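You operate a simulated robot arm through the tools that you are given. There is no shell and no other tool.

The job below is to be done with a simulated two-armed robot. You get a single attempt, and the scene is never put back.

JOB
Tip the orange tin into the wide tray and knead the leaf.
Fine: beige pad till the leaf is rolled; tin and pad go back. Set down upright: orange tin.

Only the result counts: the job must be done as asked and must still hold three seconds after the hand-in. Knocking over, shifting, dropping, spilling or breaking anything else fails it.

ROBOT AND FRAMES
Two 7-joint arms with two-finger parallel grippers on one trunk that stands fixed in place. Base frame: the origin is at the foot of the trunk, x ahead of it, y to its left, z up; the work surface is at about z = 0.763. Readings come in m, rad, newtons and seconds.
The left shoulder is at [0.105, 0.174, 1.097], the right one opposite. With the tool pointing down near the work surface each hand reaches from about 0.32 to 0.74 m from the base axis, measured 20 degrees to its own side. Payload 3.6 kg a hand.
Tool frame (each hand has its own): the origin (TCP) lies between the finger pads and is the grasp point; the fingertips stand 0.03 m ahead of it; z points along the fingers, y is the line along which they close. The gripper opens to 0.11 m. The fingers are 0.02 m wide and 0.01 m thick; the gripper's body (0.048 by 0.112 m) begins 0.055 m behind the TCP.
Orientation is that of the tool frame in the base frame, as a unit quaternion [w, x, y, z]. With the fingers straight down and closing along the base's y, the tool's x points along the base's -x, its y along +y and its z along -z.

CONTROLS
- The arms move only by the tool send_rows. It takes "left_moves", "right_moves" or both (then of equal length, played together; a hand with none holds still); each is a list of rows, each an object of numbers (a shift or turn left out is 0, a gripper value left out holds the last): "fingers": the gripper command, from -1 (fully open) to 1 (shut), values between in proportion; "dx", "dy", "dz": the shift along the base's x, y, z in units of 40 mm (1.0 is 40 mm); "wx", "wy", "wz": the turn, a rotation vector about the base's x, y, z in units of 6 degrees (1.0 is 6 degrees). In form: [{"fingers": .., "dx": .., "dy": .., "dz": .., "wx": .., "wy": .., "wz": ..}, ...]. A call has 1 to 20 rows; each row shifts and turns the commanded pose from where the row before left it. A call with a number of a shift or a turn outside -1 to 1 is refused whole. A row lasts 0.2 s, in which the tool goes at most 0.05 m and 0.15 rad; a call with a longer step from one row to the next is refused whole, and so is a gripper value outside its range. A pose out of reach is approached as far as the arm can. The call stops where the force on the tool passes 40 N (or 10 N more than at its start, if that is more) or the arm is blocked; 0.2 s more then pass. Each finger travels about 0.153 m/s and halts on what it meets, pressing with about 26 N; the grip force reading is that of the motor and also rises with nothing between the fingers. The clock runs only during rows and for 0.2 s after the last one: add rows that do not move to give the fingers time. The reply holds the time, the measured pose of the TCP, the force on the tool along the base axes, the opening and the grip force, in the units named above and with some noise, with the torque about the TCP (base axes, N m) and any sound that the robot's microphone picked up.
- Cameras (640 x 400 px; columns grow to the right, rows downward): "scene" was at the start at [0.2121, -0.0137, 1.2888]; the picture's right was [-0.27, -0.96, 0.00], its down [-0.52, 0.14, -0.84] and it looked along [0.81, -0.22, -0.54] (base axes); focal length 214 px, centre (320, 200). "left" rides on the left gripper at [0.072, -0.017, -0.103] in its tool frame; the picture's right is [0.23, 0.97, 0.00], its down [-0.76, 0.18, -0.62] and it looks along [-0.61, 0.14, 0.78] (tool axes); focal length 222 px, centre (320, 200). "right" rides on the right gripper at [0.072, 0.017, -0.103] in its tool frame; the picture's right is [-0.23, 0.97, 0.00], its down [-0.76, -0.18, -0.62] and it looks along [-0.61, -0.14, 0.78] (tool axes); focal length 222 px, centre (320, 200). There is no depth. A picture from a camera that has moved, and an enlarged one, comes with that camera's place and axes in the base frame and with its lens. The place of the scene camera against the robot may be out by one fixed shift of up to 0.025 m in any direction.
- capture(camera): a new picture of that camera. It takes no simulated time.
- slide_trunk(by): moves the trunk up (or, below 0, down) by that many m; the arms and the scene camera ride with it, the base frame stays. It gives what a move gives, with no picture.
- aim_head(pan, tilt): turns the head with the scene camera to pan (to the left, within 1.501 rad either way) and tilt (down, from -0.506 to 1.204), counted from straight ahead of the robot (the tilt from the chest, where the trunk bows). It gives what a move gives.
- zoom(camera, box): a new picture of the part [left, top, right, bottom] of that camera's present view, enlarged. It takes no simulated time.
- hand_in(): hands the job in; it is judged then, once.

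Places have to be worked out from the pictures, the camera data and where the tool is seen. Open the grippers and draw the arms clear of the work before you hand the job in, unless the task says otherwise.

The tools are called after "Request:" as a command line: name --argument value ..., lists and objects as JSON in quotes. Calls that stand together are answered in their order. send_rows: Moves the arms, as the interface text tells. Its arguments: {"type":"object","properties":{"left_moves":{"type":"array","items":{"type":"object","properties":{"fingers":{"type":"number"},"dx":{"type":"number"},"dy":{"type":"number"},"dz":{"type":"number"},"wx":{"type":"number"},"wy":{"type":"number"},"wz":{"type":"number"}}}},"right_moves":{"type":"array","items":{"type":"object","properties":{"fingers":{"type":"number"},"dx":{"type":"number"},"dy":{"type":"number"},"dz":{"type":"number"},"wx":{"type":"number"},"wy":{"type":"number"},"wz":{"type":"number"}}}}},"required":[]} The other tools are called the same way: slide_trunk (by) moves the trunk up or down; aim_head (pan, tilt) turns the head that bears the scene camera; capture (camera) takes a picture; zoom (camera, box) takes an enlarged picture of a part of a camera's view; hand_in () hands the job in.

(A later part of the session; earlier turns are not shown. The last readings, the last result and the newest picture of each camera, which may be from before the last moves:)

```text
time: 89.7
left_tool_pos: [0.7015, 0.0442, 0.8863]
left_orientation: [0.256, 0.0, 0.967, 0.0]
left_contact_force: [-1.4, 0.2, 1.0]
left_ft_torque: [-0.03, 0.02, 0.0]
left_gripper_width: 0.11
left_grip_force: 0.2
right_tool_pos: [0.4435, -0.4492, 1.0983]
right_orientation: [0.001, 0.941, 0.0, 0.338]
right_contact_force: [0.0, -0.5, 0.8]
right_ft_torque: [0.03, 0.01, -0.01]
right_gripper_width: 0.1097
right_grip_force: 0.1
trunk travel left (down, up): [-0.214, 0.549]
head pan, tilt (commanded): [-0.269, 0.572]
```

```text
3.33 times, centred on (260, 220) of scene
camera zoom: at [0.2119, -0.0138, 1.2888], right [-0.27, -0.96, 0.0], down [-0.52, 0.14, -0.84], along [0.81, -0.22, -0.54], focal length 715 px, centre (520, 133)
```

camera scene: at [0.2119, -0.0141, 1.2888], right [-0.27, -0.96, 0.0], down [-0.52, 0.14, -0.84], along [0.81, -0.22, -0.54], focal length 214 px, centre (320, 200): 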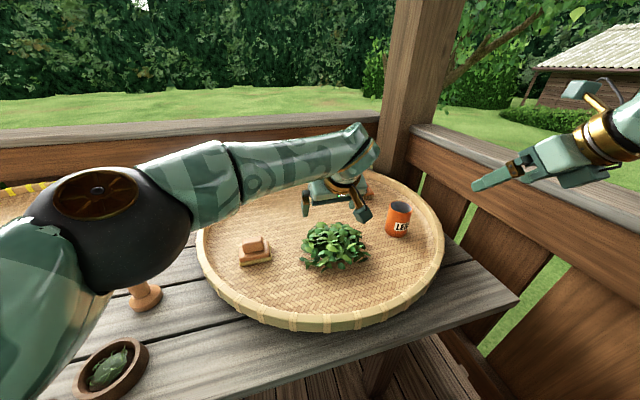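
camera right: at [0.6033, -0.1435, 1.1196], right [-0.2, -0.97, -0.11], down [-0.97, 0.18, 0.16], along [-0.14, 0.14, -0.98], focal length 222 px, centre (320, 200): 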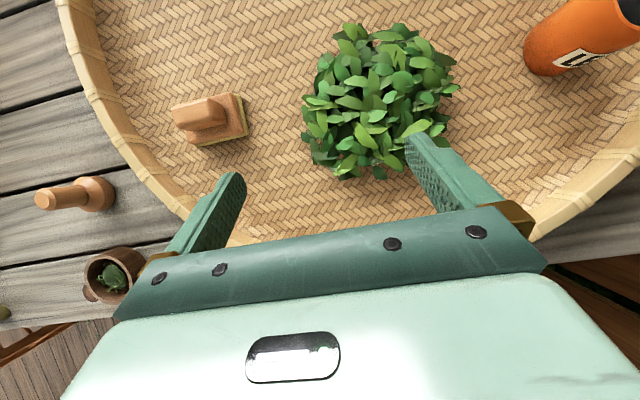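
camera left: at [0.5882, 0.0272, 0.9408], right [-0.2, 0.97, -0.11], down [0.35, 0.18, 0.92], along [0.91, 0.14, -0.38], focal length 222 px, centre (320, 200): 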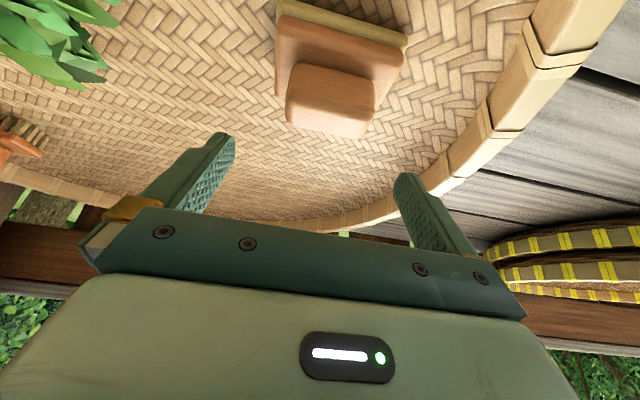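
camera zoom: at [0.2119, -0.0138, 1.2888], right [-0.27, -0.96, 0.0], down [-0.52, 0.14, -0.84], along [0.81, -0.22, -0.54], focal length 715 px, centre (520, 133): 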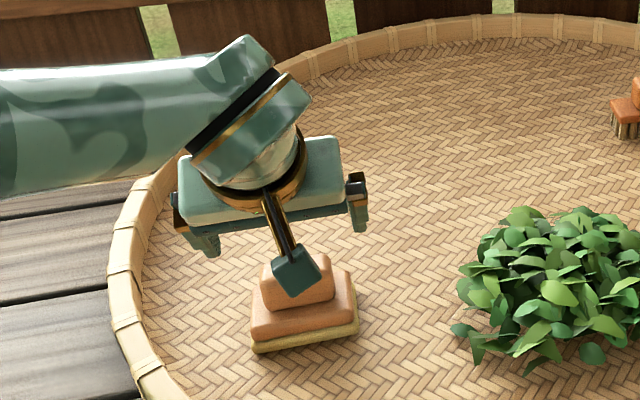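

Handle spans about y 0.016–0.076, well centred between the fingers. I'll lower to TCP z ≈ 0.836 so the tips sit just above the board.

Request:
send_rows --left_moves '[{"dz": -0.4, "dy": 0.03}, {"dz": -0.4}, {"dz": -0.3}, {"dz": -0.15}, {}]'

Request:
capture --camera "left"

Request:
zoom --camera "scene" --box '[220, 200, 300, 280]'

```text
time: 90.9
left_tool_pos: [0.7016, 0.047, 0.8364]
left_orientation: [0.256, 0.0, 0.967, 0.0]
left_contact_force: [0.8, -0.4, -0.8]
left_ft_torque: [0.01, 0.03, -0.01]
left_gripper_width: 0.1099
left_grip_force: 0.1
right_tool_pos: [0.444, -0.4502, 1.1001]
right_orientation: [0.0, 0.941, 0.0, 0.338]
right_contact_force: [0.5, -0.1, 0.6]
right_ft_torque: [0.02, 0.01, 0.03]
right_gripper_width: 0.1098
right_grip_force: 0.0
trunk travel left (down, up): [-0.214, 0.549]
head pan, tilt (commanded): [-0.269, 0.572]
```

```text
taken
camera left: at [0.5882, 0.029, 0.8904], right [-0.2, 0.97, -0.11], down [0.35, 0.18, 0.92], along [0.91, 0.14, -0.38], focal length 222 px, centre (320, 200)
```

left: 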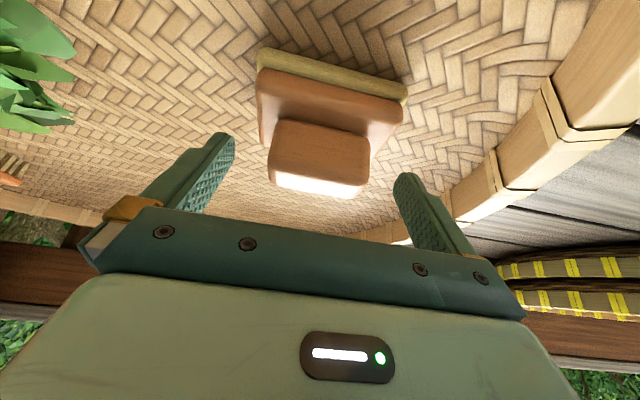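

```text
5.00 times, centred on (260, 240) of scene
camera zoom: at [0.2121, -0.0138, 1.2888], right [-0.27, -0.96, 0.0], down [-0.52, 0.14, -0.84], along [0.81, -0.22, -0.54], focal length 1072 px, centre (620, 0)
```

zoom: 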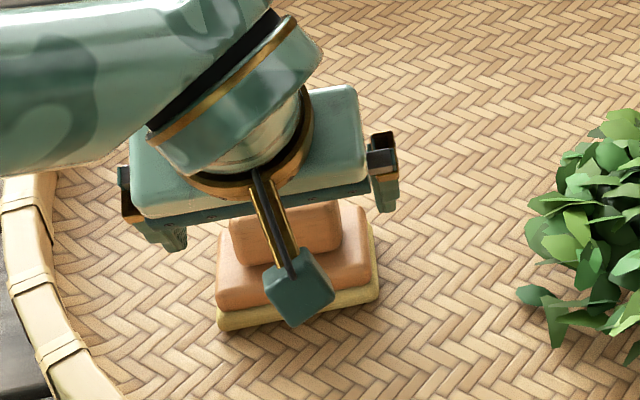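

Projection confirms the handle sits between the finger pads at the right height. I'll close on the handle.

Request:
send_rows --left_moves '[{"fingers": 0.2}, {"fingers": 1}, {}, {}]'

Request:
capture --camera "left"

```text
time: 91.9
left_tool_pos: [0.7023, 0.0463, 0.8366]
left_orientation: [0.255, 0.0, 0.967, 0.0]
left_contact_force: [-0.5, -0.5, 0.4]
left_ft_torque: [0.03, 0.02, -0.01]
left_gripper_width: 0.0618
left_grip_force: 26.1
right_tool_pos: [0.4434, -0.4495, 1.0999]
right_orientation: [0.0, 0.941, 0.001, 0.338]
right_contact_force: [0.1, -0.6, -0.2]
right_ft_torque: [-0.01, 0.01, 0.01]
right_gripper_width: 0.1102
right_grip_force: 0.0
trunk travel left (down, up): [-0.214, 0.549]
head pan, tilt (commanded): [-0.269, 0.572]
```

```text
taken
camera left: at [0.5882, 0.0289, 0.8905], right [-0.2, 0.97, -0.11], down [0.35, 0.18, 0.92], along [0.91, 0.14, -0.38], focal length 222 px, centre (320, 200)
```

left: 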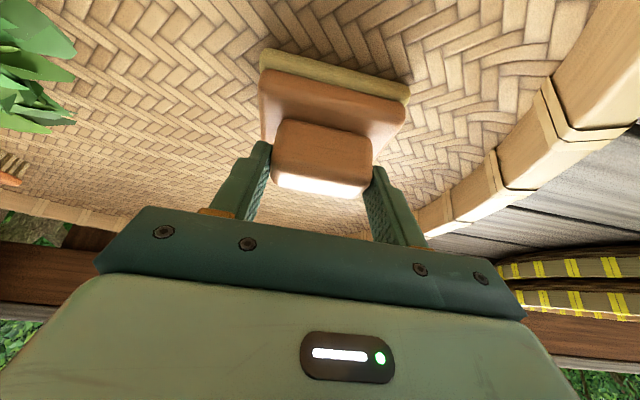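

The handle is gripped (width 0.062 m, 26 N). I'll lift the pad 0.12 m and check it hangs level.

Request:
send_rows --left_moves '[{"dz": 0.3}, {"dz": 0.6}, {"dz": 0.7}, {"dz": 0.7}, {"dz": 0.7}, {}]'

Request:
capture --camera "left"

Request:
capture --camera "scene"

```text
time: 93.3
left_tool_pos: [0.7031, 0.0475, 0.9562]
left_orientation: [0.257, 0.0, 0.967, 0.0]
left_contact_force: [-0.6, -0.4, -1.9]
left_ft_torque: [-0.02, 0.0, 0.0]
left_gripper_width: 0.0615
left_grip_force: 25.9
right_tool_pos: [0.4443, -0.4484, 1.0995]
right_orientation: [0.0, 0.941, 0.001, 0.338]
right_contact_force: [-0.1, -0.5, -0.2]
right_ft_torque: [-0.02, -0.01, -0.02]
right_gripper_width: 0.1101
right_grip_force: 0.0
trunk travel left (down, up): [-0.214, 0.549]
head pan, tilt (commanded): [-0.269, 0.572]
```

```text
taken
camera left: at [0.5892, 0.0292, 1.0104], right [-0.2, 0.97, -0.11], down [0.35, 0.18, 0.92], along [0.91, 0.14, -0.38], focal length 222 px, centre (320, 200)
```

left: 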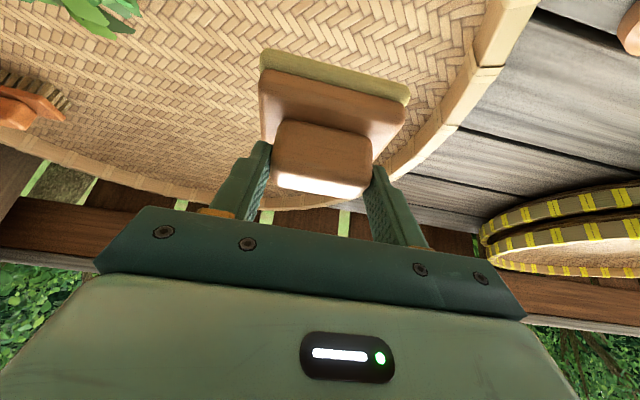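

```text
taken
camera scene: at [0.2125, -0.0137, 1.2887], right [-0.27, -0.96, 0.0], down [-0.52, 0.14, -0.84], along [0.81, -0.22, -0.54], focal length 214 px, centre (320, 200)
```

scene: 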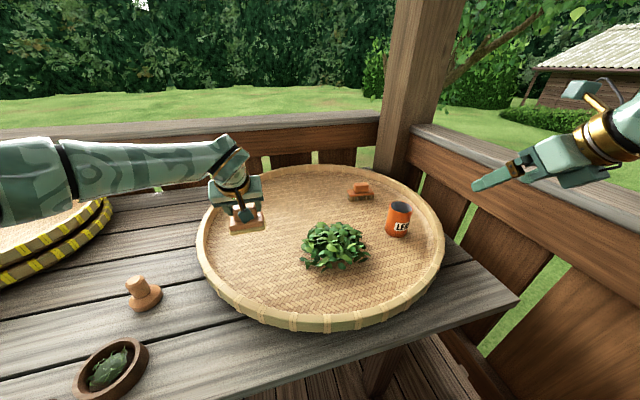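

The pad hangs firmly and level. I'll carry it toward the heap at this height, turning the hand's heading inward about 38° as it goes so the left arm can reach.

Request:
send_rows --left_moves '[{"dx": -0.25, "dy": -0.5, "wz": -0.8}, {"dx": -0.25, "dy": -0.5, "wz": -0.8}, {"dx": -0.25, "dy": -0.5, "wz": -0.8}, {"dx": -0.25, "dy": -0.5, "wz": -0.8}, {"dx": -0.25, "dy": -0.5, "wz": -0.8}, {"dx": -0.25, "dy": -0.5, "wz": -0.8}, {"dx": -0.25, "dy": -0.5, "wz": -0.8}, {"dx": -0.25, "dy": -0.5, "wz": -0.8}, {}]'

Request:
send_rows --left_moves '[{"dx": 0.2, "dy": -0.5}, {"dx": 0.2, "dy": -0.5}, {"dx": 0.2, "dy": -0.5}, {"dx": 0.2, "dy": -0.2}, {}]'

Request:
capture --camera "scene"

Request:
capture --camera "left"

```text
time: 95.3
left_tool_pos: [0.622, -0.1131, 0.9559]
left_orientation: [0.241, 0.318, 0.913, -0.085]
left_contact_force: [-0.3, -0.4, -1.6]
left_ft_torque: [-0.01, 0.01, 0.02]
left_gripper_width: 0.0614
left_grip_force: 25.6
right_tool_pos: [0.4444, -0.4493, 1.1]
right_orientation: [0.0, 0.941, 0.0, 0.338]
right_contact_force: [-0.2, 0.4, -0.5]
right_ft_torque: [0.01, -0.05, -0.01]
right_gripper_width: 0.1101
right_grip_force: 0.1
trunk travel left (down, up): [-0.214, 0.549]
head pan, tilt (commanded): [-0.269, 0.572]
```

```text
time: 96.5
left_tool_pos: [0.6377, -0.1543, 0.9553]
left_orientation: [0.241, 0.318, 0.913, -0.084]
left_contact_force: [-0.3, 0.1, -1.8]
left_ft_torque: [-0.02, -0.01, -0.01]
left_gripper_width: 0.0615
left_grip_force: 26.3
left hand out of reach, approached as far as the arm can: row 3, 4
right_tool_pos: [0.4441, -0.4496, 1.0996]
right_orientation: [0.001, 0.941, 0.001, 0.338]
right_contact_force: [1.0, 1.0, 0.3]
right_ft_torque: [0.0, 0.04, 0.02]
right_gripper_width: 0.1099
right_grip_force: 0.1
trunk travel left (down, up): [-0.214, 0.549]
head pan, tilt (commanded): [-0.269, 0.572]
```

```text
taken
camera scene: at [0.2122, -0.0138, 1.2888], right [-0.27, -0.96, 0.0], down [-0.52, 0.14, -0.84], along [0.81, -0.22, -0.54], focal length 214 px, centre (320, 200)
```

scene: 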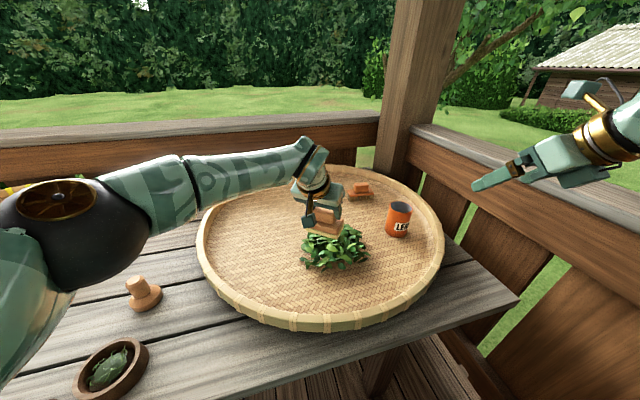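

```text
taken
camera left: at [0.5383, -0.0968, 1.0097], right [0.45, 0.89, -0.11], down [0.39, -0.08, 0.92], along [0.8, -0.46, -0.38], focal length 222 px, centre (320, 200)
```

left: 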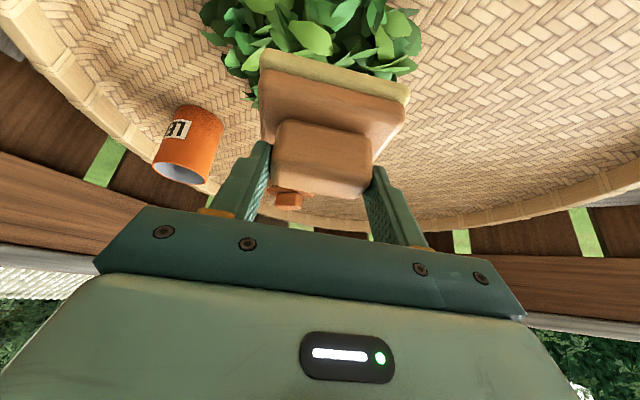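

The left arm stops at (0.638, -0.154), about 5 cm short of centring the pad on the heap; it's a reach limit of ~0.53 m from the shoulder. I'll raise the pad clear and test lowering the trunk a little, since that should bring the shoulders forward.

Request:
send_rows --left_moves '[{"dz": 0.7, "dx": -0.2, "dy": 0.3}, {"dz": 0.7, "dx": -0.2, "dy": 0.3}, {"dz": 0.7, "dx": -0.2, "dy": 0.3}, {"dz": 0.7, "dx": -0.2, "dy": 0.3}, {"dz": 0.7, "dx": -0.2, "dy": 0.3}, {}]'

Request:
slide_trunk --by -0.1

Request:
capture --camera "scene"

```text
time: 97.9
left_tool_pos: [0.5989, -0.0944, 1.0963]
left_orientation: [0.242, 0.318, 0.913, -0.085]
left_contact_force: [-0.1, -0.7, -2.6]
left_ft_torque: [0.01, -0.01, 0.0]
left_gripper_width: 0.0616
left_grip_force: 26.3
right_tool_pos: [0.4454, -0.4504, 1.0989]
right_orientation: [0.0, 0.941, 0.001, 0.338]
right_contact_force: [0.3, -0.1, -0.2]
right_ft_torque: [0.03, -0.01, 0.03]
right_gripper_width: 0.1101
right_grip_force: 0.0
trunk travel left (down, up): [-0.214, 0.549]
head pan, tilt (commanded): [-0.269, 0.572]
```

```text
time: 99.3
left_tool_pos: [0.5971, -0.0931, 0.9964]
left_orientation: [0.242, 0.318, 0.913, -0.084]
left_contact_force: [0.6, -0.3, -1.5]
left_ft_torque: [0.0, 0.01, -0.02]
left_gripper_width: 0.0615
left_grip_force: 26.2
right_tool_pos: [0.4425, -0.4488, 1.0003]
right_orientation: [0.0, 0.941, 0.001, 0.339]
right_contact_force: [-0.7, -0.6, -1.0]
right_ft_torque: [0.0, 0.01, -0.02]
right_gripper_width: 0.1101
right_grip_force: 0.0
trunk travel left (down, up): [-0.114, 0.649]
head pan, tilt (commanded): [-0.269, 0.572]
```

```text
taken
camera scene: at [0.2689, -0.0138, 1.1834], right [-0.27, -0.96, 0.0], down [-0.52, 0.14, -0.84], along [0.81, -0.22, -0.54], focal length 214 px, centre (320, 200)
```

scene: 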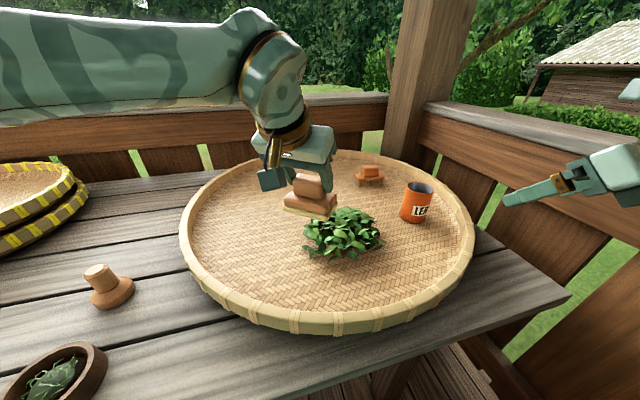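

Lowering the trunk 0.1 m brought the shoulders about 0.057 m forward while the hand kept its pose. I'll try again to centre the pad above the heap.

Request:
send_rows --left_moves '[{"dx": 0.275, "dy": -0.446, "dz": -0.15}, {"dx": 0.275, "dy": -0.446, "dz": -0.15}, {"dx": 0.275, "dy": -0.446, "dz": -0.15}, {"dx": 0.275, "dy": -0.446, "dz": -0.15}, {"dx": 0.275, "dy": -0.446, "dz": -0.15}, {"dx": 0.275, "dy": -0.446, "dz": -0.15}, {}]'

Request:
capture --camera "left"

Request:
capture --camera "scene"

```text
time: 100.9
left_tool_pos: [0.6417, -0.1634, 0.9725]
left_orientation: [0.243, 0.315, 0.914, -0.085]
left_contact_force: [-0.3, 0.0, -1.3]
left_ft_torque: [-0.03, -0.01, 0.0]
left_gripper_width: 0.0613
left_grip_force: 26.2
left hand out of reach, approached as far as the arm can: row 5, 6
right_tool_pos: [0.4439, -0.4491, 1.0004]
right_orientation: [0.0, 0.941, 0.001, 0.338]
right_contact_force: [-0.1, -0.3, -0.6]
right_ft_torque: [0.01, 0.01, -0.01]
right_gripper_width: 0.1098
right_grip_force: 0.0
trunk travel left (down, up): [-0.114, 0.649]
head pan, tilt (commanded): [-0.269, 0.572]
```

```text
taken
camera left: at [0.5428, -0.107, 1.0264], right [0.45, 0.89, -0.11], down [0.39, -0.07, 0.92], along [0.81, -0.45, -0.38], focal length 222 px, centre (320, 200)
```

left: 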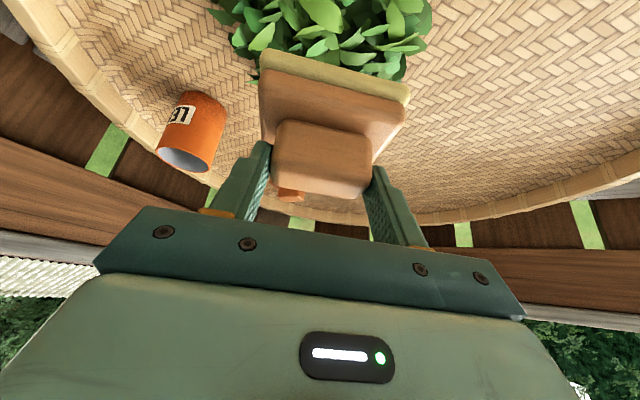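

```text
taken
camera scene: at [0.2697, -0.0139, 1.1831], right [-0.27, -0.96, 0.0], down [-0.52, 0.14, -0.84], along [0.81, -0.22, -0.54], focal length 214 px, centre (320, 200)
```

scene: 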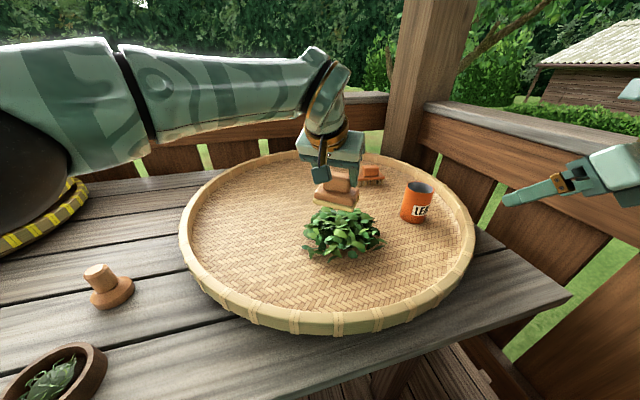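

The limit here barely moved, probably because the wrist is now high relative to the lowered shoulder. I'll lower the hand somewhat (pad still clear of the heap) and extend again.

Request:
send_rows --left_moves '[{"dz": -0.5}, {"dz": -0.4}, {"dx": 0.2, "dy": -0.4}, {"dx": 0.2, "dy": -0.4}, {"dx": 0.2, "dy": -0.4}, {}]'

```text
time: 102.3
left_tool_pos: [0.6491, -0.1796, 0.9368]
left_orientation: [0.242, 0.317, 0.913, -0.084]
left_contact_force: [0.4, 1.0, -0.6]
left_ft_torque: [-0.01, 0.02, 0.0]
left_gripper_width: 0.0617
left_grip_force: 25.7
left hand out of reach, approached as far as the arm can: row 4, 5
right_tool_pos: [0.4442, -0.4483, 0.9995]
right_orientation: [-0.001, 0.941, 0.001, 0.338]
right_contact_force: [0.1, 0.9, 0.3]
right_ft_torque: [0.0, -0.01, 0.01]
right_gripper_width: 0.1103
right_grip_force: 0.0
trunk travel left (down, up): [-0.114, 0.649]
head pan, tilt (commanded): [-0.269, 0.572]
```

Lower is better: now (0.649, -0.180), putting the pad's centre within ~2 cm of the heap's centre. I'll lower gently onto the leaves, watching force.

Request:
send_rows --left_moves '[{"dz": -0.25}, {"dz": -0.25}, {"dz": -0.25}, {"dz": -0.25}, {}]'

Request:
zoom --camera "scene" --box '[250, 140, 450, 290]'

```text
time: 103.5
left_tool_pos: [0.6499, -0.1784, 0.8958]
left_orientation: [0.242, 0.318, 0.913, -0.084]
left_contact_force: [-0.3, 0.1, -2.3]
left_ft_torque: [0.02, 0.03, 0.0]
left_gripper_width: 0.0617
left_grip_force: 26.3
right_tool_pos: [0.4435, -0.4496, 1.0007]
right_orientation: [-0.001, 0.941, 0.002, 0.338]
right_contact_force: [0.6, 0.5, -1.1]
right_ft_torque: [0.0, -0.01, 0.02]
right_gripper_width: 0.11
right_grip_force: 0.1
trunk travel left (down, up): [-0.114, 0.649]
head pan, tilt (commanded): [-0.269, 0.572]
```

```text
2.67 times, centred on (350, 215) of scene
camera zoom: at [0.2696, -0.0139, 1.1831], right [-0.27, -0.96, 0.0], down [-0.52, 0.14, -0.84], along [0.81, -0.22, -0.54], focal length 572 px, centre (240, 160)
```

zoom: 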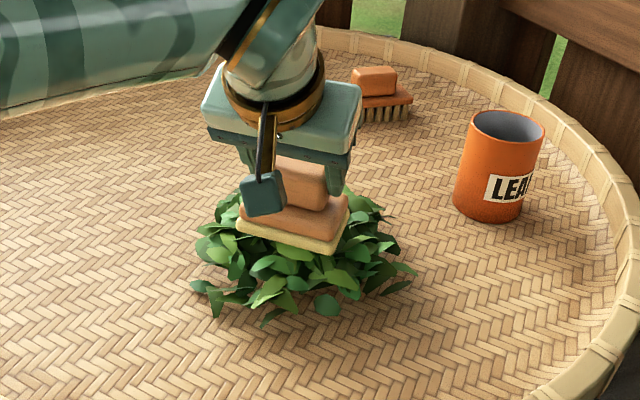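

The pad is now right over the middle of the leaves with no contact force yet. I'll continue down in small steps.

Request:
send_rows --left_moves '[{"dz": -0.2}, {"dz": -0.2}, {"dz": -0.2}, {}]'

Request:
send_rows --left_moves '[{"dz": -0.2}, {"dz": -0.2}, {}]'

Request:
zoom --camera "scene" --box '[250, 140, 450, 290]'

```text
time: 104.5
left_tool_pos: [0.65, -0.1802, 0.8713]
left_orientation: [0.242, 0.318, 0.913, -0.084]
left_contact_force: [0.4, -0.3, -1.3]
left_ft_torque: [-0.01, 0.03, -0.01]
left_gripper_width: 0.0617
left_grip_force: 26.1
right_tool_pos: [0.4441, -0.4492, 1.0003]
right_orientation: [0.001, 0.941, 0.0, 0.338]
right_contact_force: [-0.1, 0.2, -0.5]
right_ft_torque: [0.02, 0.01, 0.01]
right_gripper_width: 0.1102
right_grip_force: 0.1
trunk travel left (down, up): [-0.114, 0.649]
head pan, tilt (commanded): [-0.269, 0.572]
```

```text
time: 105.3
left_tool_pos: [0.6503, -0.1799, 0.8557]
left_orientation: [0.242, 0.317, 0.913, -0.083]
left_contact_force: [0.9, 1.5, -1.6]
left_ft_torque: [0.01, 0.04, -0.01]
left_gripper_width: 0.0617
left_grip_force: 26.3
right_tool_pos: [0.4429, -0.4489, 0.9995]
right_orientation: [0.001, 0.941, 0.0, 0.338]
right_contact_force: [0.9, 0.2, 0.4]
right_ft_torque: [0.01, 0.0, -0.02]
right_gripper_width: 0.1099
right_grip_force: 0.0
trunk travel left (down, up): [-0.114, 0.649]
head pan, tilt (commanded): [-0.269, 0.572]
```

```text
2.67 times, centred on (350, 215) of scene
camera zoom: at [0.2696, -0.0139, 1.1831], right [-0.27, -0.96, 0.0], down [-0.52, 0.14, -0.84], along [0.81, -0.22, -0.54], focal length 572 px, centre (240, 160)
```

zoom: 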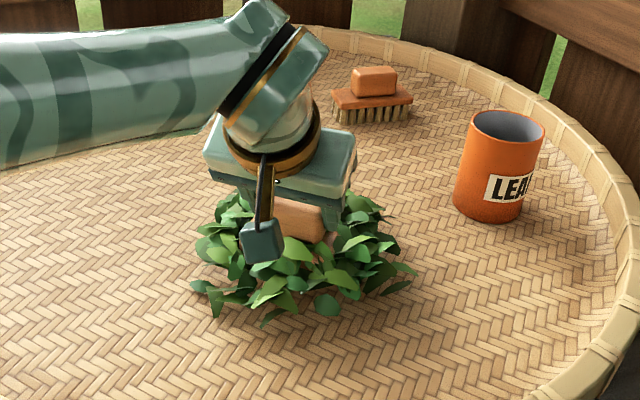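

The leaves offer no resistance and the pad is sunk into the heap. I'll go down to where the pad met the tray (TCP ≈ 0.8365) and look for contact force.

Request:
send_rows --left_moves '[{"dz": -0.2}, {"dz": -0.2}, {}]'

Request:
send_rows --left_moves '[{"dz": -0.08}, {}]'

```text
time: 106.1
left_tool_pos: [0.6516, -0.1788, 0.8404]
left_orientation: [0.241, 0.318, 0.913, -0.084]
left_contact_force: [-0.6, -0.3, -1.7]
left_ft_torque: [0.01, 0.03, 0.0]
left_gripper_width: 0.0618
left_grip_force: 25.7
right_tool_pos: [0.4433, -0.4499, 1.0005]
right_orientation: [0.0, 0.941, 0.001, 0.338]
right_contact_force: [0.7, -0.1, 0.2]
right_ft_torque: [0.04, -0.01, 0.02]
right_gripper_width: 0.11
right_grip_force: 0.0
trunk travel left (down, up): [-0.114, 0.649]
head pan, tilt (commanded): [-0.269, 0.572]
```

```text
time: 106.7
left_tool_pos: [0.6507, -0.1804, 0.8378]
left_orientation: [0.241, 0.319, 0.913, -0.085]
left_contact_force: [-0.2, 0.0, -1.4]
left_ft_torque: [-0.01, 0.03, -0.01]
left_gripper_width: 0.0618
left_grip_force: 25.9
right_tool_pos: [0.4438, -0.4497, 0.9998]
right_orientation: [0.001, 0.941, 0.0, 0.338]
right_contact_force: [-0.2, 0.4, 0.4]
right_ft_torque: [0.02, 0.0, -0.01]
right_gripper_width: 0.11
right_grip_force: 0.1
trunk travel left (down, up): [-0.114, 0.649]
head pan, tilt (commanded): [-0.269, 0.572]
```

No contact at 0.8378 yet; continuing in ~1.5 mm steps.

Request:
send_rows --left_moves '[{"dz": -0.04}, {}]'

Request:
send_rows --left_moves '[{"dz": -0.04}, {}]'

```text
time: 107.3
left_tool_pos: [0.6504, -0.1783, 0.8365]
left_orientation: [0.242, 0.318, 0.913, -0.084]
left_contact_force: [1.3, -1.2, 3.2]
left_ft_torque: [-0.02, -0.09, -0.04]
left_gripper_width: 0.0618
left_grip_force: 25.3
right_tool_pos: [0.4451, -0.4489, 1.0005]
right_orientation: [0.001, 0.941, 0.001, 0.339]
right_contact_force: [0.7, -0.2, 0.7]
right_ft_torque: [-0.05, 0.0, 0.0]
right_gripper_width: 0.1101
right_grip_force: 0.1
trunk travel left (down, up): [-0.114, 0.649]
head pan, tilt (commanded): [-0.269, 0.572]
```

```text
time: 107.9
left_tool_pos: [0.6508, -0.1794, 0.836]
left_orientation: [0.243, 0.317, 0.913, -0.085]
left_contact_force: [3.8, 0.3, 16.3]
left_ft_torque: [0.02, 0.22, -0.04]
left_gripper_width: 0.0617
left_grip_force: 25.7
right_tool_pos: [0.4437, -0.4481, 1.0012]
right_orientation: [0.0, 0.941, 0.001, 0.339]
right_contact_force: [-0.3, 0.1, 0.3]
right_ft_torque: [-0.02, 0.02, -0.05]
right_gripper_width: 0.11
right_grip_force: 0.0
trunk travel left (down, up): [-0.114, 0.649]
head pan, tilt (commanded): [-0.269, 0.572]
```

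Contact is firm: 16 N down with the pad flat on the tray in the heap. I'll make first gentle back-and-forth kneading strokes and look at the leaf.

Request:
send_rows --left_moves '[{"dx": -0.4}, {"dx": -0.4}, {"dx": 0.4}, {"dx": 0.4}, {"dx": -0.4}, {"dx": -0.4}, {"dx": 0.4}, {"dx": 0.4}, {}]'

Request:
zoom --camera "scene" --box '[250, 140, 450, 290]'

Request:
capture --camera "left"

```text
time: 109.9
left_tool_pos: [0.647, -0.179, 0.8349]
left_orientation: [0.241, 0.318, 0.913, -0.085]
left_contact_force: [-8.4, -4.2, 17.1]
left_ft_torque: [-0.1, 0.46, 0.15]
left_gripper_width: 0.0617
left_grip_force: 25.9
right_tool_pos: [0.4419, -0.4494, 1.0008]
right_orientation: [0.001, 0.941, 0.0, 0.339]
right_contact_force: [-0.6, -0.1, 1.4]
right_ft_torque: [0.0, 0.0, 0.0]
right_gripper_width: 0.1102
right_grip_force: 0.0
trunk travel left (down, up): [-0.114, 0.649]
head pan, tilt (commanded): [-0.269, 0.572]
```

```text
2.67 times, centred on (350, 215) of scene
camera zoom: at [0.2672, -0.014, 1.1837], right [-0.27, -0.96, 0.0], down [-0.52, 0.14, -0.84], along [0.81, -0.22, -0.54], focal length 572 px, centre (240, 160)
```

zoom: 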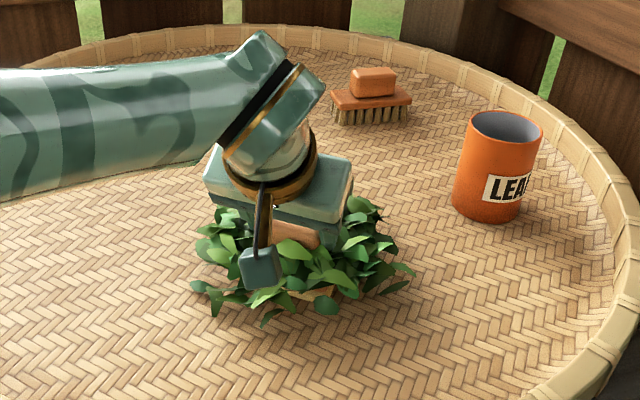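

```text
taken
camera left: at [0.5488, -0.1217, 0.8892], right [0.45, 0.89, -0.11], down [0.39, -0.08, 0.92], along [0.8, -0.46, -0.38], focal length 222 px, centre (320, 200)
```

left: 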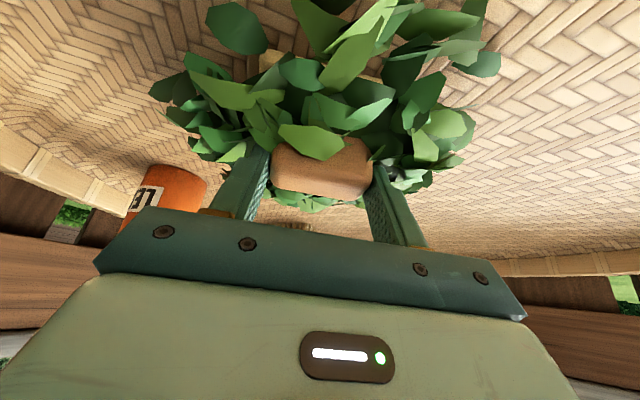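

No visible change yet after two strokes. I'll check whether I can reach further toward the heap centre at this height and continue kneading with wider circular strokes.

Request:
send_rows --left_moves '[{"dx": 0.3, "dy": -0.3}, {"dx": 0.3, "dy": -0.3}, {"dx": -0.4, "dy": 0.0}, {"dx": -0.4, "dy": 0.1}, {"dx": -0.3, "dy": 0.3}, {"dx": 0.0, "dy": 0.4}, {"dx": 0.3, "dy": 0.3}, {"dx": 0.4, "dy": 0.0}, {"dx": 0.3, "dy": -0.3}, {"dx": 0.1, "dy": -0.4}, {"dx": -0.3, "dy": -0.3}, {"dx": -0.4, "dy": 0.0}, {"dx": -0.3, "dy": 0.3}, {"dx": 0, "dy": 0.4}, {"dx": 0.3, "dy": 0.3}, {"dx": 0.4, "dy": 0.0}, {"dx": 0.1, "dy": -0.5}, {}]'

Request:
zoom --camera "scene" --box '[250, 140, 450, 290]'

Request:
capture --camera "left"

```text
time: 113.7
left_tool_pos: [0.6599, -0.1714, 0.8344]
left_orientation: [0.242, 0.317, 0.913, -0.083]
left_contact_force: [2.3, 8.3, 14.3]
left_ft_torque: [0.33, 0.31, -0.14]
left_gripper_width: 0.0616
left_grip_force: 25.9
left hand out of reach, approached as far as the arm can: row 2
right_tool_pos: [0.4434, -0.4477, 1.0012]
right_orientation: [0.0, 0.941, 0.002, 0.339]
right_contact_force: [0.2, 0.9, -0.8]
right_ft_torque: [0.02, 0.01, 0.04]
right_gripper_width: 0.1103
right_grip_force: 0.2
trunk travel left (down, up): [-0.114, 0.649]
head pan, tilt (commanded): [-0.269, 0.572]
```

```text
2.67 times, centred on (350, 215) of scene
camera zoom: at [0.2683, -0.0122, 1.1835], right [-0.26, -0.96, 0.0], down [-0.52, 0.14, -0.84], along [0.81, -0.22, -0.54], focal length 572 px, centre (240, 160)
```

zoom: 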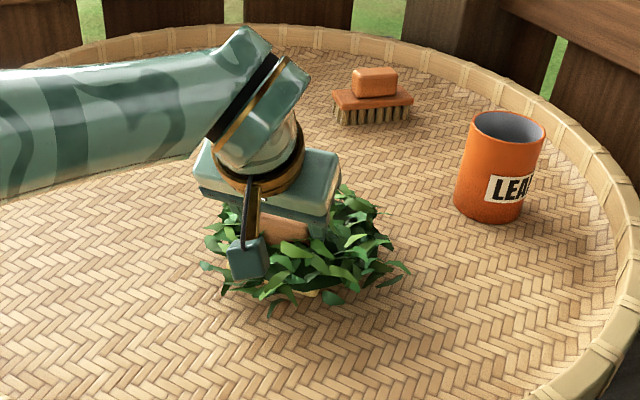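

```text
taken
camera left: at [0.5606, -0.1141, 0.8888], right [0.45, 0.89, -0.11], down [0.39, -0.08, 0.92], along [0.81, -0.45, -0.38], focal length 222 px, centre (320, 200)
```

left: 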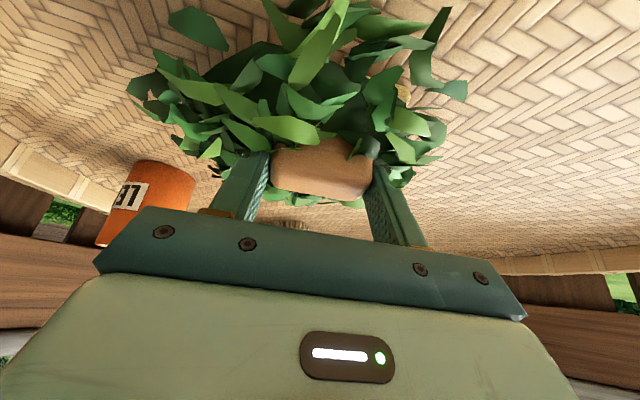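

The leaves are visibly narrowing and curling, so kneading is taking effect. I'll carry on with two closed loops over the reachable heap area, then recheck.

Request:
send_rows --left_moves '[{"dx": -0.4, "dy": -0.2}, {"dx": -0.4, "dy": -0.3}, {"dx": -0.4, "dy": -0.2}, {"dx": -0.2, "dy": 0.3}, {"dy": 0.4}, {"dx": 0.2, "dy": 0.4}, {"dx": 0.4, "dy": 0.2}, {"dx": 0.4}, {"dx": 0.4, "dy": -0.2}, {"dy": -0.4}, {"dx": -0.4, "dy": -0.2}, {"dx": -0.4, "dy": -0.3}, {"dx": -0.4, "dy": -0.2}, {"dx": -0.2, "dy": 0.3}, {"dy": 0.4}, {"dx": 0.2, "dy": 0.4}, {"dx": 0.4, "dy": 0.2}, {"dx": 0.4}, {"dx": 0.4, "dy": -0.2}, {"dy": -0.4}]'

Request:
zoom --camera "scene" --box '[250, 140, 450, 290]'

Request:
capture --camera "left"

```text
time: 117.9
left_tool_pos: [0.6606, -0.1728, 0.8346]
left_orientation: [0.241, 0.318, 0.913, -0.084]
left_contact_force: [1.8, 4.5, 7.6]
left_ft_torque: [-0.1, 0.15, 0.03]
left_gripper_width: 0.0619
left_grip_force: 25.7
right_tool_pos: [0.4447, -0.4491, 0.9991]
right_orientation: [0.0, 0.941, 0.002, 0.337]
right_contact_force: [-0.8, -0.1, -0.6]
right_ft_torque: [0.01, -0.01, 0.02]
right_gripper_width: 0.1102
right_grip_force: 0.1
trunk travel left (down, up): [-0.114, 0.649]
head pan, tilt (commanded): [-0.269, 0.572]
```

```text
2.67 times, centred on (350, 215) of scene
camera zoom: at [0.2689, -0.0132, 1.1833], right [-0.26, -0.96, 0.0], down [-0.52, 0.14, -0.84], along [0.81, -0.22, -0.54], focal length 572 px, centre (240, 160)
```

zoom: 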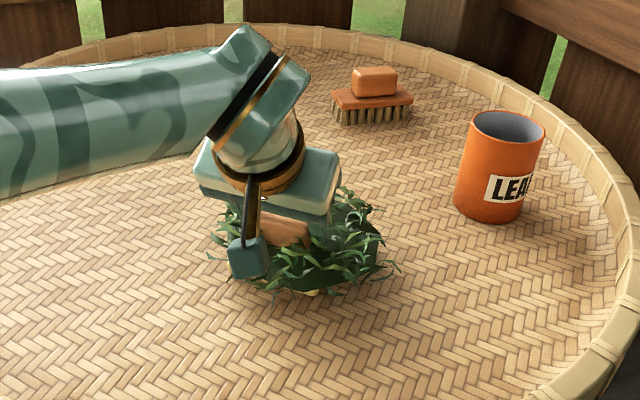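

```text
taken
camera left: at [0.5616, -0.1154, 0.8888], right [0.45, 0.89, -0.11], down [0.39, -0.08, 0.92], along [0.81, -0.45, -0.38], focal length 222 px, centre (320, 200)
```

left: 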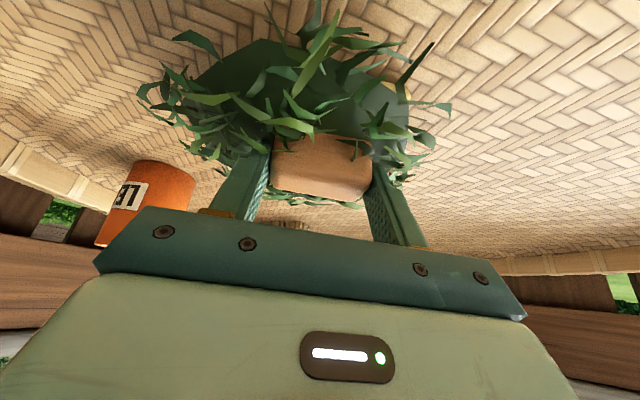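

The leaves are now thin strips — well on the way. I'll do one more pair of loops, then compare to see if the change is saturating.

Request:
send_rows --left_moves '[{"dx": -0.4, "dy": -0.2, "dz": -0.01}, {"dx": -0.4, "dy": -0.3}, {"dx": -0.4, "dy": -0.2}, {"dx": -0.2, "dy": 0.3}, {"dy": 0.4}, {"dx": 0.2, "dy": 0.4}, {"dx": 0.4, "dy": 0.2}, {"dx": 0.4}, {"dx": 0.4, "dy": -0.2}, {"dy": -0.4}, {}]'

Request:
zoom --camera "scene" --box '[300, 180, 400, 260]'

Request:
zoom --camera "left" --box '[120, 0, 480, 220]'

```text
time: 120.3
left_tool_pos: [0.6609, -0.1722, 0.8342]
left_orientation: [0.242, 0.317, 0.913, -0.084]
left_contact_force: [4.6, 5.8, 10.5]
left_ft_torque: [0.08, 0.34, -0.15]
left_gripper_width: 0.0619
left_grip_force: 26.1
right_tool_pos: [0.4428, -0.4479, 1.0009]
right_orientation: [0.0, 0.941, 0.002, 0.338]
right_contact_force: [0.3, 0.1, 0.2]
right_ft_torque: [0.02, -0.01, 0.02]
right_gripper_width: 0.1101
right_grip_force: 0.1
trunk travel left (down, up): [-0.114, 0.649]
head pan, tilt (commanded): [-0.269, 0.572]
```

```text
5.00 times, centred on (350, 220) of scene
camera zoom: at [0.2688, -0.0126, 1.1834], right [-0.26, -0.96, 0.0], down [-0.52, 0.14, -0.84], along [0.81, -0.22, -0.54], focal length 1072 px, centre (170, 100)
```

zoom: 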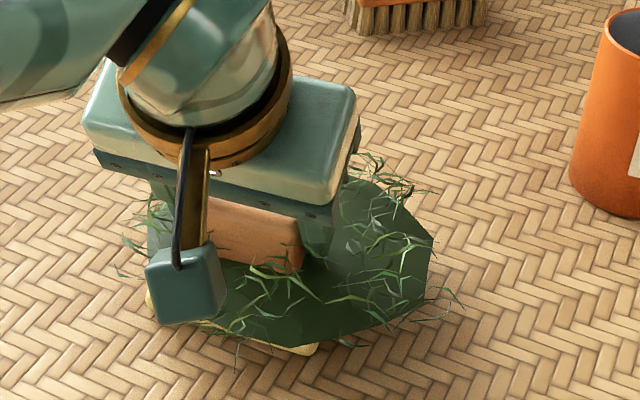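

```text
1.78 times, centred on (300, 110) of left
camera zoom: at [0.5613, -0.1148, 0.8886], right [0.45, 0.89, -0.11], down [0.39, -0.08, 0.92], along [0.81, -0.46, -0.38], focal length 395 px, centre (356, 360)
```

zoom: 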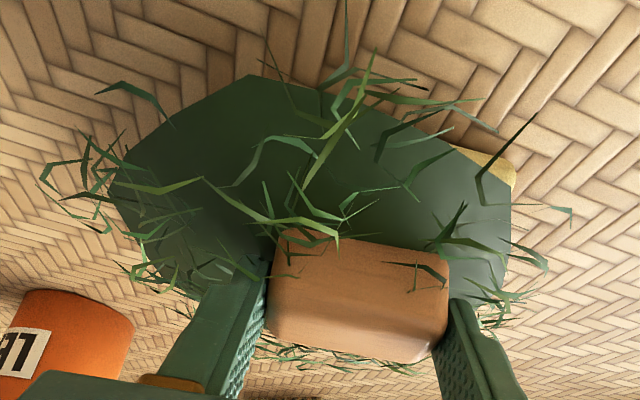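

The leaf is now in needle-thin curls. I'll add just a short further stroke and compare, to see whether it has finished changing.

Request:
send_rows --left_moves '[{"dx": -0.4, "dy": -0.2}, {"dx": -0.4, "dy": -0.2}, {"dx": 0.4, "dy": 0.2}, {"dx": 0.4, "dy": 0.2}, {}]'

Request:
zoom --camera "scene" --box '[300, 180, 400, 260]'

Request:
zoom --camera "left" --box '[120, 0, 480, 220]'

```text
time: 121.5
left_tool_pos: [0.6584, -0.1751, 0.8352]
left_orientation: [0.242, 0.317, 0.913, -0.084]
left_contact_force: [-5.9, -3.3, 14.5]
left_ft_torque: [-0.47, 0.5, -0.02]
left_gripper_width: 0.0615
left_grip_force: 25.8
right_tool_pos: [0.4414, -0.4498, 1.0014]
right_orientation: [0.0, 0.941, 0.001, 0.338]
right_contact_force: [-0.1, 0.4, 0.0]
right_ft_torque: [0.01, 0.05, -0.03]
right_gripper_width: 0.1102
right_grip_force: 0.1
trunk travel left (down, up): [-0.114, 0.649]
head pan, tilt (commanded): [-0.269, 0.572]
```

```text
5.00 times, centred on (350, 220) of scene
camera zoom: at [0.2672, -0.0136, 1.1838], right [-0.27, -0.96, 0.0], down [-0.52, 0.14, -0.84], along [0.81, -0.22, -0.54], focal length 1072 px, centre (170, 100)
```

zoom: 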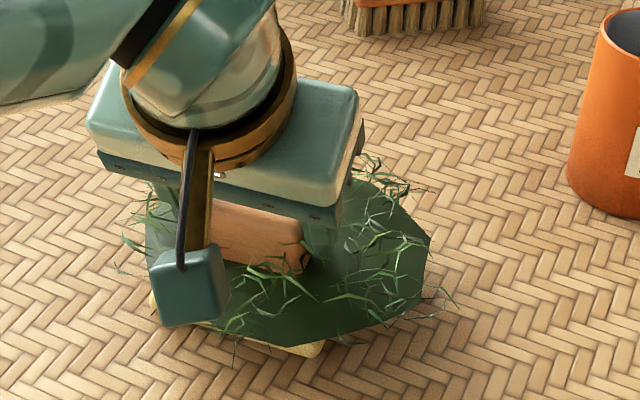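

```text
1.78 times, centred on (300, 110) of left
camera zoom: at [0.5593, -0.1172, 0.8886], right [0.45, 0.89, -0.11], down [0.39, -0.08, 0.92], along [0.8, -0.46, -0.38], focal length 395 px, centre (356, 360)
```

zoom: 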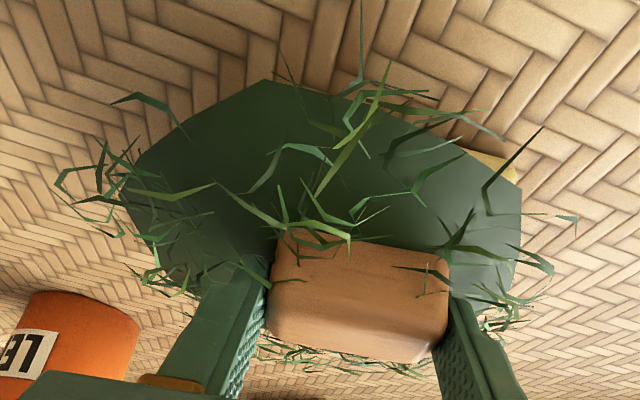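

The curls look much the same as before the stroke. I'll take a tight reference view, make one more short stroke, and compare to confirm it has settled.

Request:
zoom --camera "scene" --box '[335, 205, 385, 245]'

Request:
send_rows --left_moves '[{"dx": -0.4, "dy": 0.2}, {"dx": -0.4, "dy": 0.2}, {"dx": -0.2, "dy": -0.3}, {"dx": 0.2, "dy": -0.3}, {"dx": 0.4}, {"dx": 0.4, "dy": 0.2}, {}]'

Request:
zoom --camera "scene" --box '[335, 205, 385, 245]'

Request:
zoom --camera "left" --box '[120, 0, 480, 220]'

```text
10.00 times, centred on (360, 225) of scene
camera zoom: at [0.2672, -0.0136, 1.1838], right [-0.27, -0.96, 0.0], down [-0.52, 0.14, -0.84], along [0.81, -0.22, -0.54], focal length 2145 px, centre (-80, -50)
```

zoom: 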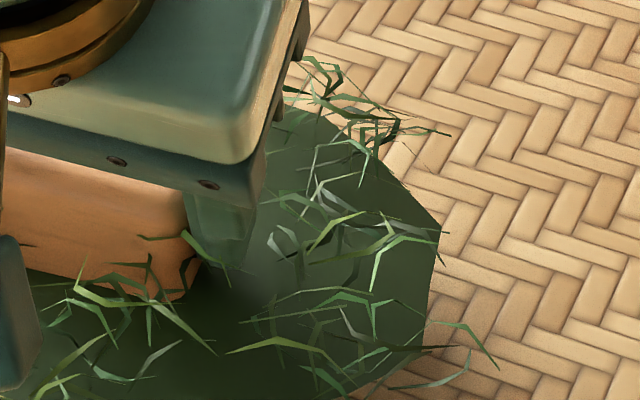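

```text
time: 123.1
left_tool_pos: [0.6585, -0.1735, 0.8332]
left_orientation: [0.241, 0.319, 0.913, -0.085]
left_contact_force: [-5.0, -5.6, 11.9]
left_ft_torque: [-0.19, 0.15, -0.04]
left_gripper_width: 0.0618
left_grip_force: 26.0
right_tool_pos: [0.4426, -0.4506, 1.0012]
right_orientation: [-0.001, 0.941, 0.002, 0.338]
right_contact_force: [0.4, 0.3, 0.1]
right_ft_torque: [-0.03, 0.02, 0.01]
right_gripper_width: 0.1101
right_grip_force: 0.1
trunk travel left (down, up): [-0.114, 0.649]
head pan, tilt (commanded): [-0.269, 0.572]
```

```text
10.00 times, centred on (360, 225) of scene
camera zoom: at [0.2679, -0.0143, 1.1836], right [-0.27, -0.96, 0.0], down [-0.52, 0.14, -0.84], along [0.81, -0.22, -0.54], focal length 2145 px, centre (-80, -50)
```

zoom: 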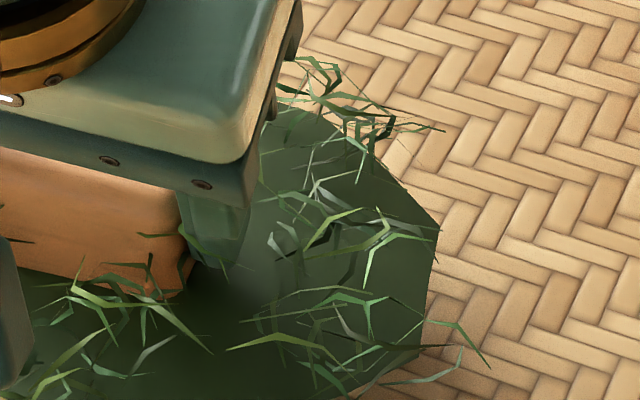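

```text
1.78 times, centred on (300, 110) of left
camera zoom: at [0.56, -0.1164, 0.8884], right [0.45, 0.89, -0.11], down [0.39, -0.08, 0.92], along [0.8, -0.46, -0.38], focal length 395 px, centre (356, 360)
```

zoom: 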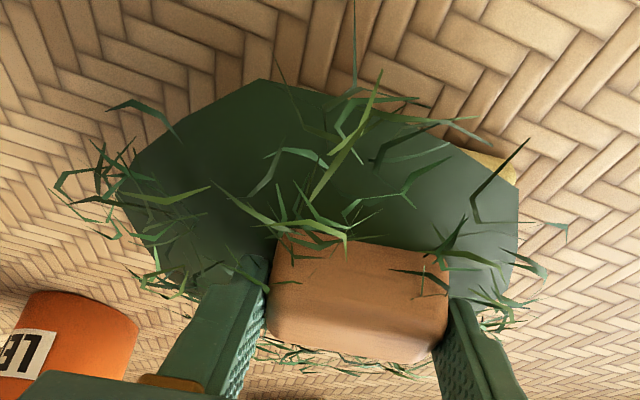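

No further change: the leaf is fully rolled. I'll lift the pad, drawing back slightly as it rises, and look at how the pad sits in the grip.

Request:
send_rows --left_moves '[{"dz": 0.4}, {"dz": 0.5, "dx": -0.2, "dy": 0.2}, {"dz": 0.6, "dx": -0.25, "dy": 0.25}, {"dz": 0.6, "dx": -0.25, "dy": 0.25}, {"dz": 0.6, "dx": -0.25, "dy": 0.25}, {"dz": 0.3}, {}]'

Request:
capture --camera "left"

Request:
capture --camera "scene"

```text
time: 124.7
left_tool_pos: [0.6221, -0.1359, 0.9529]
left_orientation: [0.241, 0.317, 0.913, -0.084]
left_contact_force: [0.4, -0.1, -2.0]
left_ft_torque: [0.01, 0.01, 0.0]
left_gripper_width: 0.0619
left_grip_force: 25.7
right_tool_pos: [0.4441, -0.4499, 0.9995]
right_orientation: [0.0, 0.941, 0.001, 0.338]
right_contact_force: [1.3, -0.4, 1.0]
right_ft_torque: [0.0, -0.02, 0.0]
right_gripper_width: 0.1102
right_grip_force: 0.0
trunk travel left (down, up): [-0.114, 0.649]
head pan, tilt (commanded): [-0.269, 0.572]
```

```text
taken
camera left: at [0.5234, -0.0782, 1.008], right [0.45, 0.89, -0.11], down [0.39, -0.08, 0.92], along [0.8, -0.46, -0.38], focal length 222 px, centre (320, 200)
```

left: 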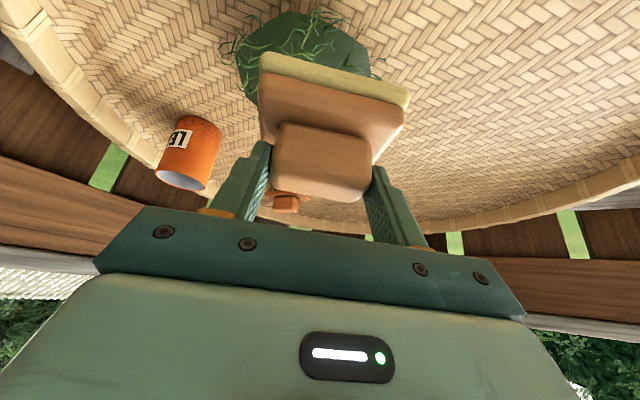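

```text
taken
camera scene: at [0.2696, -0.0138, 1.1831], right [-0.27, -0.96, 0.0], down [-0.52, 0.14, -0.84], along [0.81, -0.22, -0.54], focal length 214 px, centre (320, 200)
```

scene: 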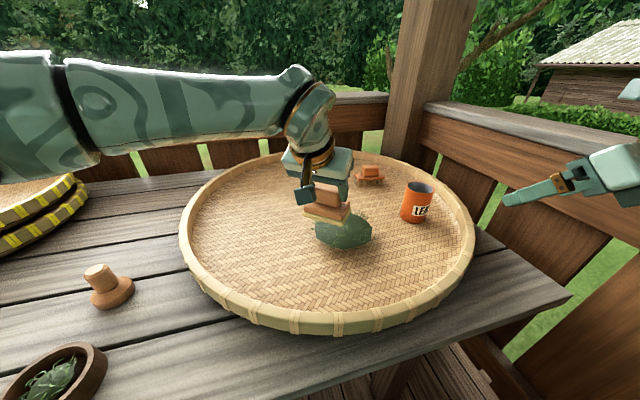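

The leaf is rolled and the pad sits in the grip as before, shifted only ~2 mm. I'll carry it back over its original spot, undoing the heading turn.

Request:
send_rows --left_moves '[{"dx": 0.25, "dy": 0.57, "wz": 0.8}, {"dx": 0.25, "dy": 0.57, "wz": 0.8}, {"dx": 0.25, "dy": 0.57, "wz": 0.8}, {"dx": 0.25, "dy": 0.57, "wz": 0.8}, {"dx": 0.25, "dy": 0.57, "wz": 0.8}, {"dx": 0.25, "dy": 0.57, "wz": 0.8}, {"dx": 0.25, "dy": 0.57, "wz": 0.8}, {"dx": 0.25, "dy": 0.57, "wz": 0.8}, {}, {}]'

Request:
capture --camera "left"

Request:
capture --camera "scene"

```text
time: 126.9
left_tool_pos: [0.703, 0.0461, 0.9527]
left_orientation: [0.255, 0.0, 0.967, 0.0]
left_contact_force: [0.1, 0.1, -1.0]
left_ft_torque: [0.01, 0.03, 0.02]
left_gripper_width: 0.0617
left_grip_force: 26.0
right_tool_pos: [0.444, -0.4496, 1.0003]
right_orientation: [0.002, 0.942, 0.0, 0.337]
right_contact_force: [-1.1, -0.4, -0.4]
right_ft_torque: [0.0, 0.02, 0.01]
right_gripper_width: 0.11
right_grip_force: 0.0
trunk travel left (down, up): [-0.114, 0.649]
head pan, tilt (commanded): [-0.269, 0.572]
```

```text
taken
camera left: at [0.5887, 0.0291, 1.0085], right [-0.2, 0.97, -0.11], down [0.35, 0.18, 0.92], along [0.91, 0.14, -0.38], focal length 222 px, centre (320, 200)
```

left: 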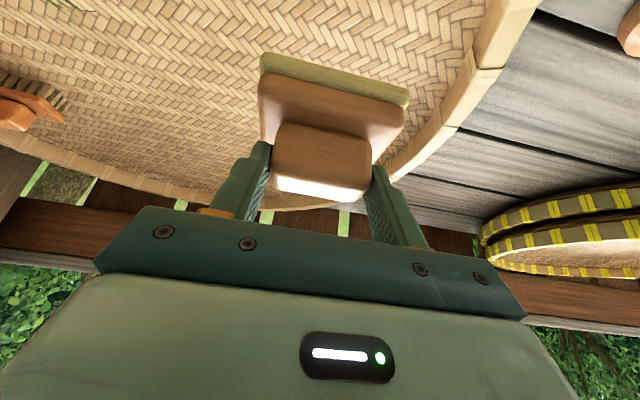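

```text
taken
camera scene: at [0.2697, -0.0137, 1.1831], right [-0.27, -0.96, 0.0], down [-0.52, 0.14, -0.84], along [0.81, -0.22, -0.54], focal length 214 px, centre (320, 200)
```

scene: 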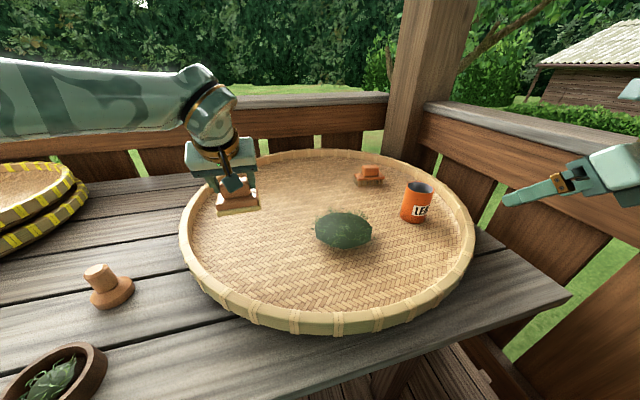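

Pad is back above its spot at (0.703, 0.046) with heading straight. I'll lower it to just above the tray, then creep to contact.

Request:
send_rows --left_moves '[{"dx": -0.02, "dz": -0.6}, {"dz": -0.7}, {"dz": -0.7}, {"dz": -0.4}, {"dz": -0.25}, {"dz": -0.1}, {}]'

Request:
send_rows --left_moves '[{"dz": -0.05}, {}]'

```text
time: 128.5
left_tool_pos: [0.7023, 0.0468, 0.8437]
left_orientation: [0.256, 0.001, 0.967, 0.0]
left_contact_force: [-0.4, -0.2, -2.6]
left_ft_torque: [0.01, -0.03, -0.01]
left_gripper_width: 0.0618
left_grip_force: 25.0
right_tool_pos: [0.4439, -0.4501, 0.9991]
right_orientation: [0.0, 0.941, 0.001, 0.338]
right_contact_force: [0.2, -0.4, 0.1]
right_ft_torque: [-0.03, -0.01, 0.01]
right_gripper_width: 0.1102
right_grip_force: 0.1
trunk travel left (down, up): [-0.114, 0.649]
head pan, tilt (commanded): [-0.269, 0.572]
```

```text
time: 129.1
left_tool_pos: [0.7015, 0.0478, 0.8415]
left_orientation: [0.256, 0.0, 0.967, 0.0]
left_contact_force: [-0.5, 0.5, -1.7]
left_ft_torque: [-0.02, -0.01, -0.03]
left_gripper_width: 0.0615
left_grip_force: 25.6
right_tool_pos: [0.4435, -0.4496, 0.9994]
right_orientation: [0.002, 0.941, 0.0, 0.338]
right_contact_force: [0.6, -0.4, 0.0]
right_ft_torque: [0.02, -0.02, 0.0]
right_gripper_width: 0.11
right_grip_force: 0.0
trunk travel left (down, up): [-0.114, 0.649]
head pan, tilt (commanded): [-0.269, 0.572]
```

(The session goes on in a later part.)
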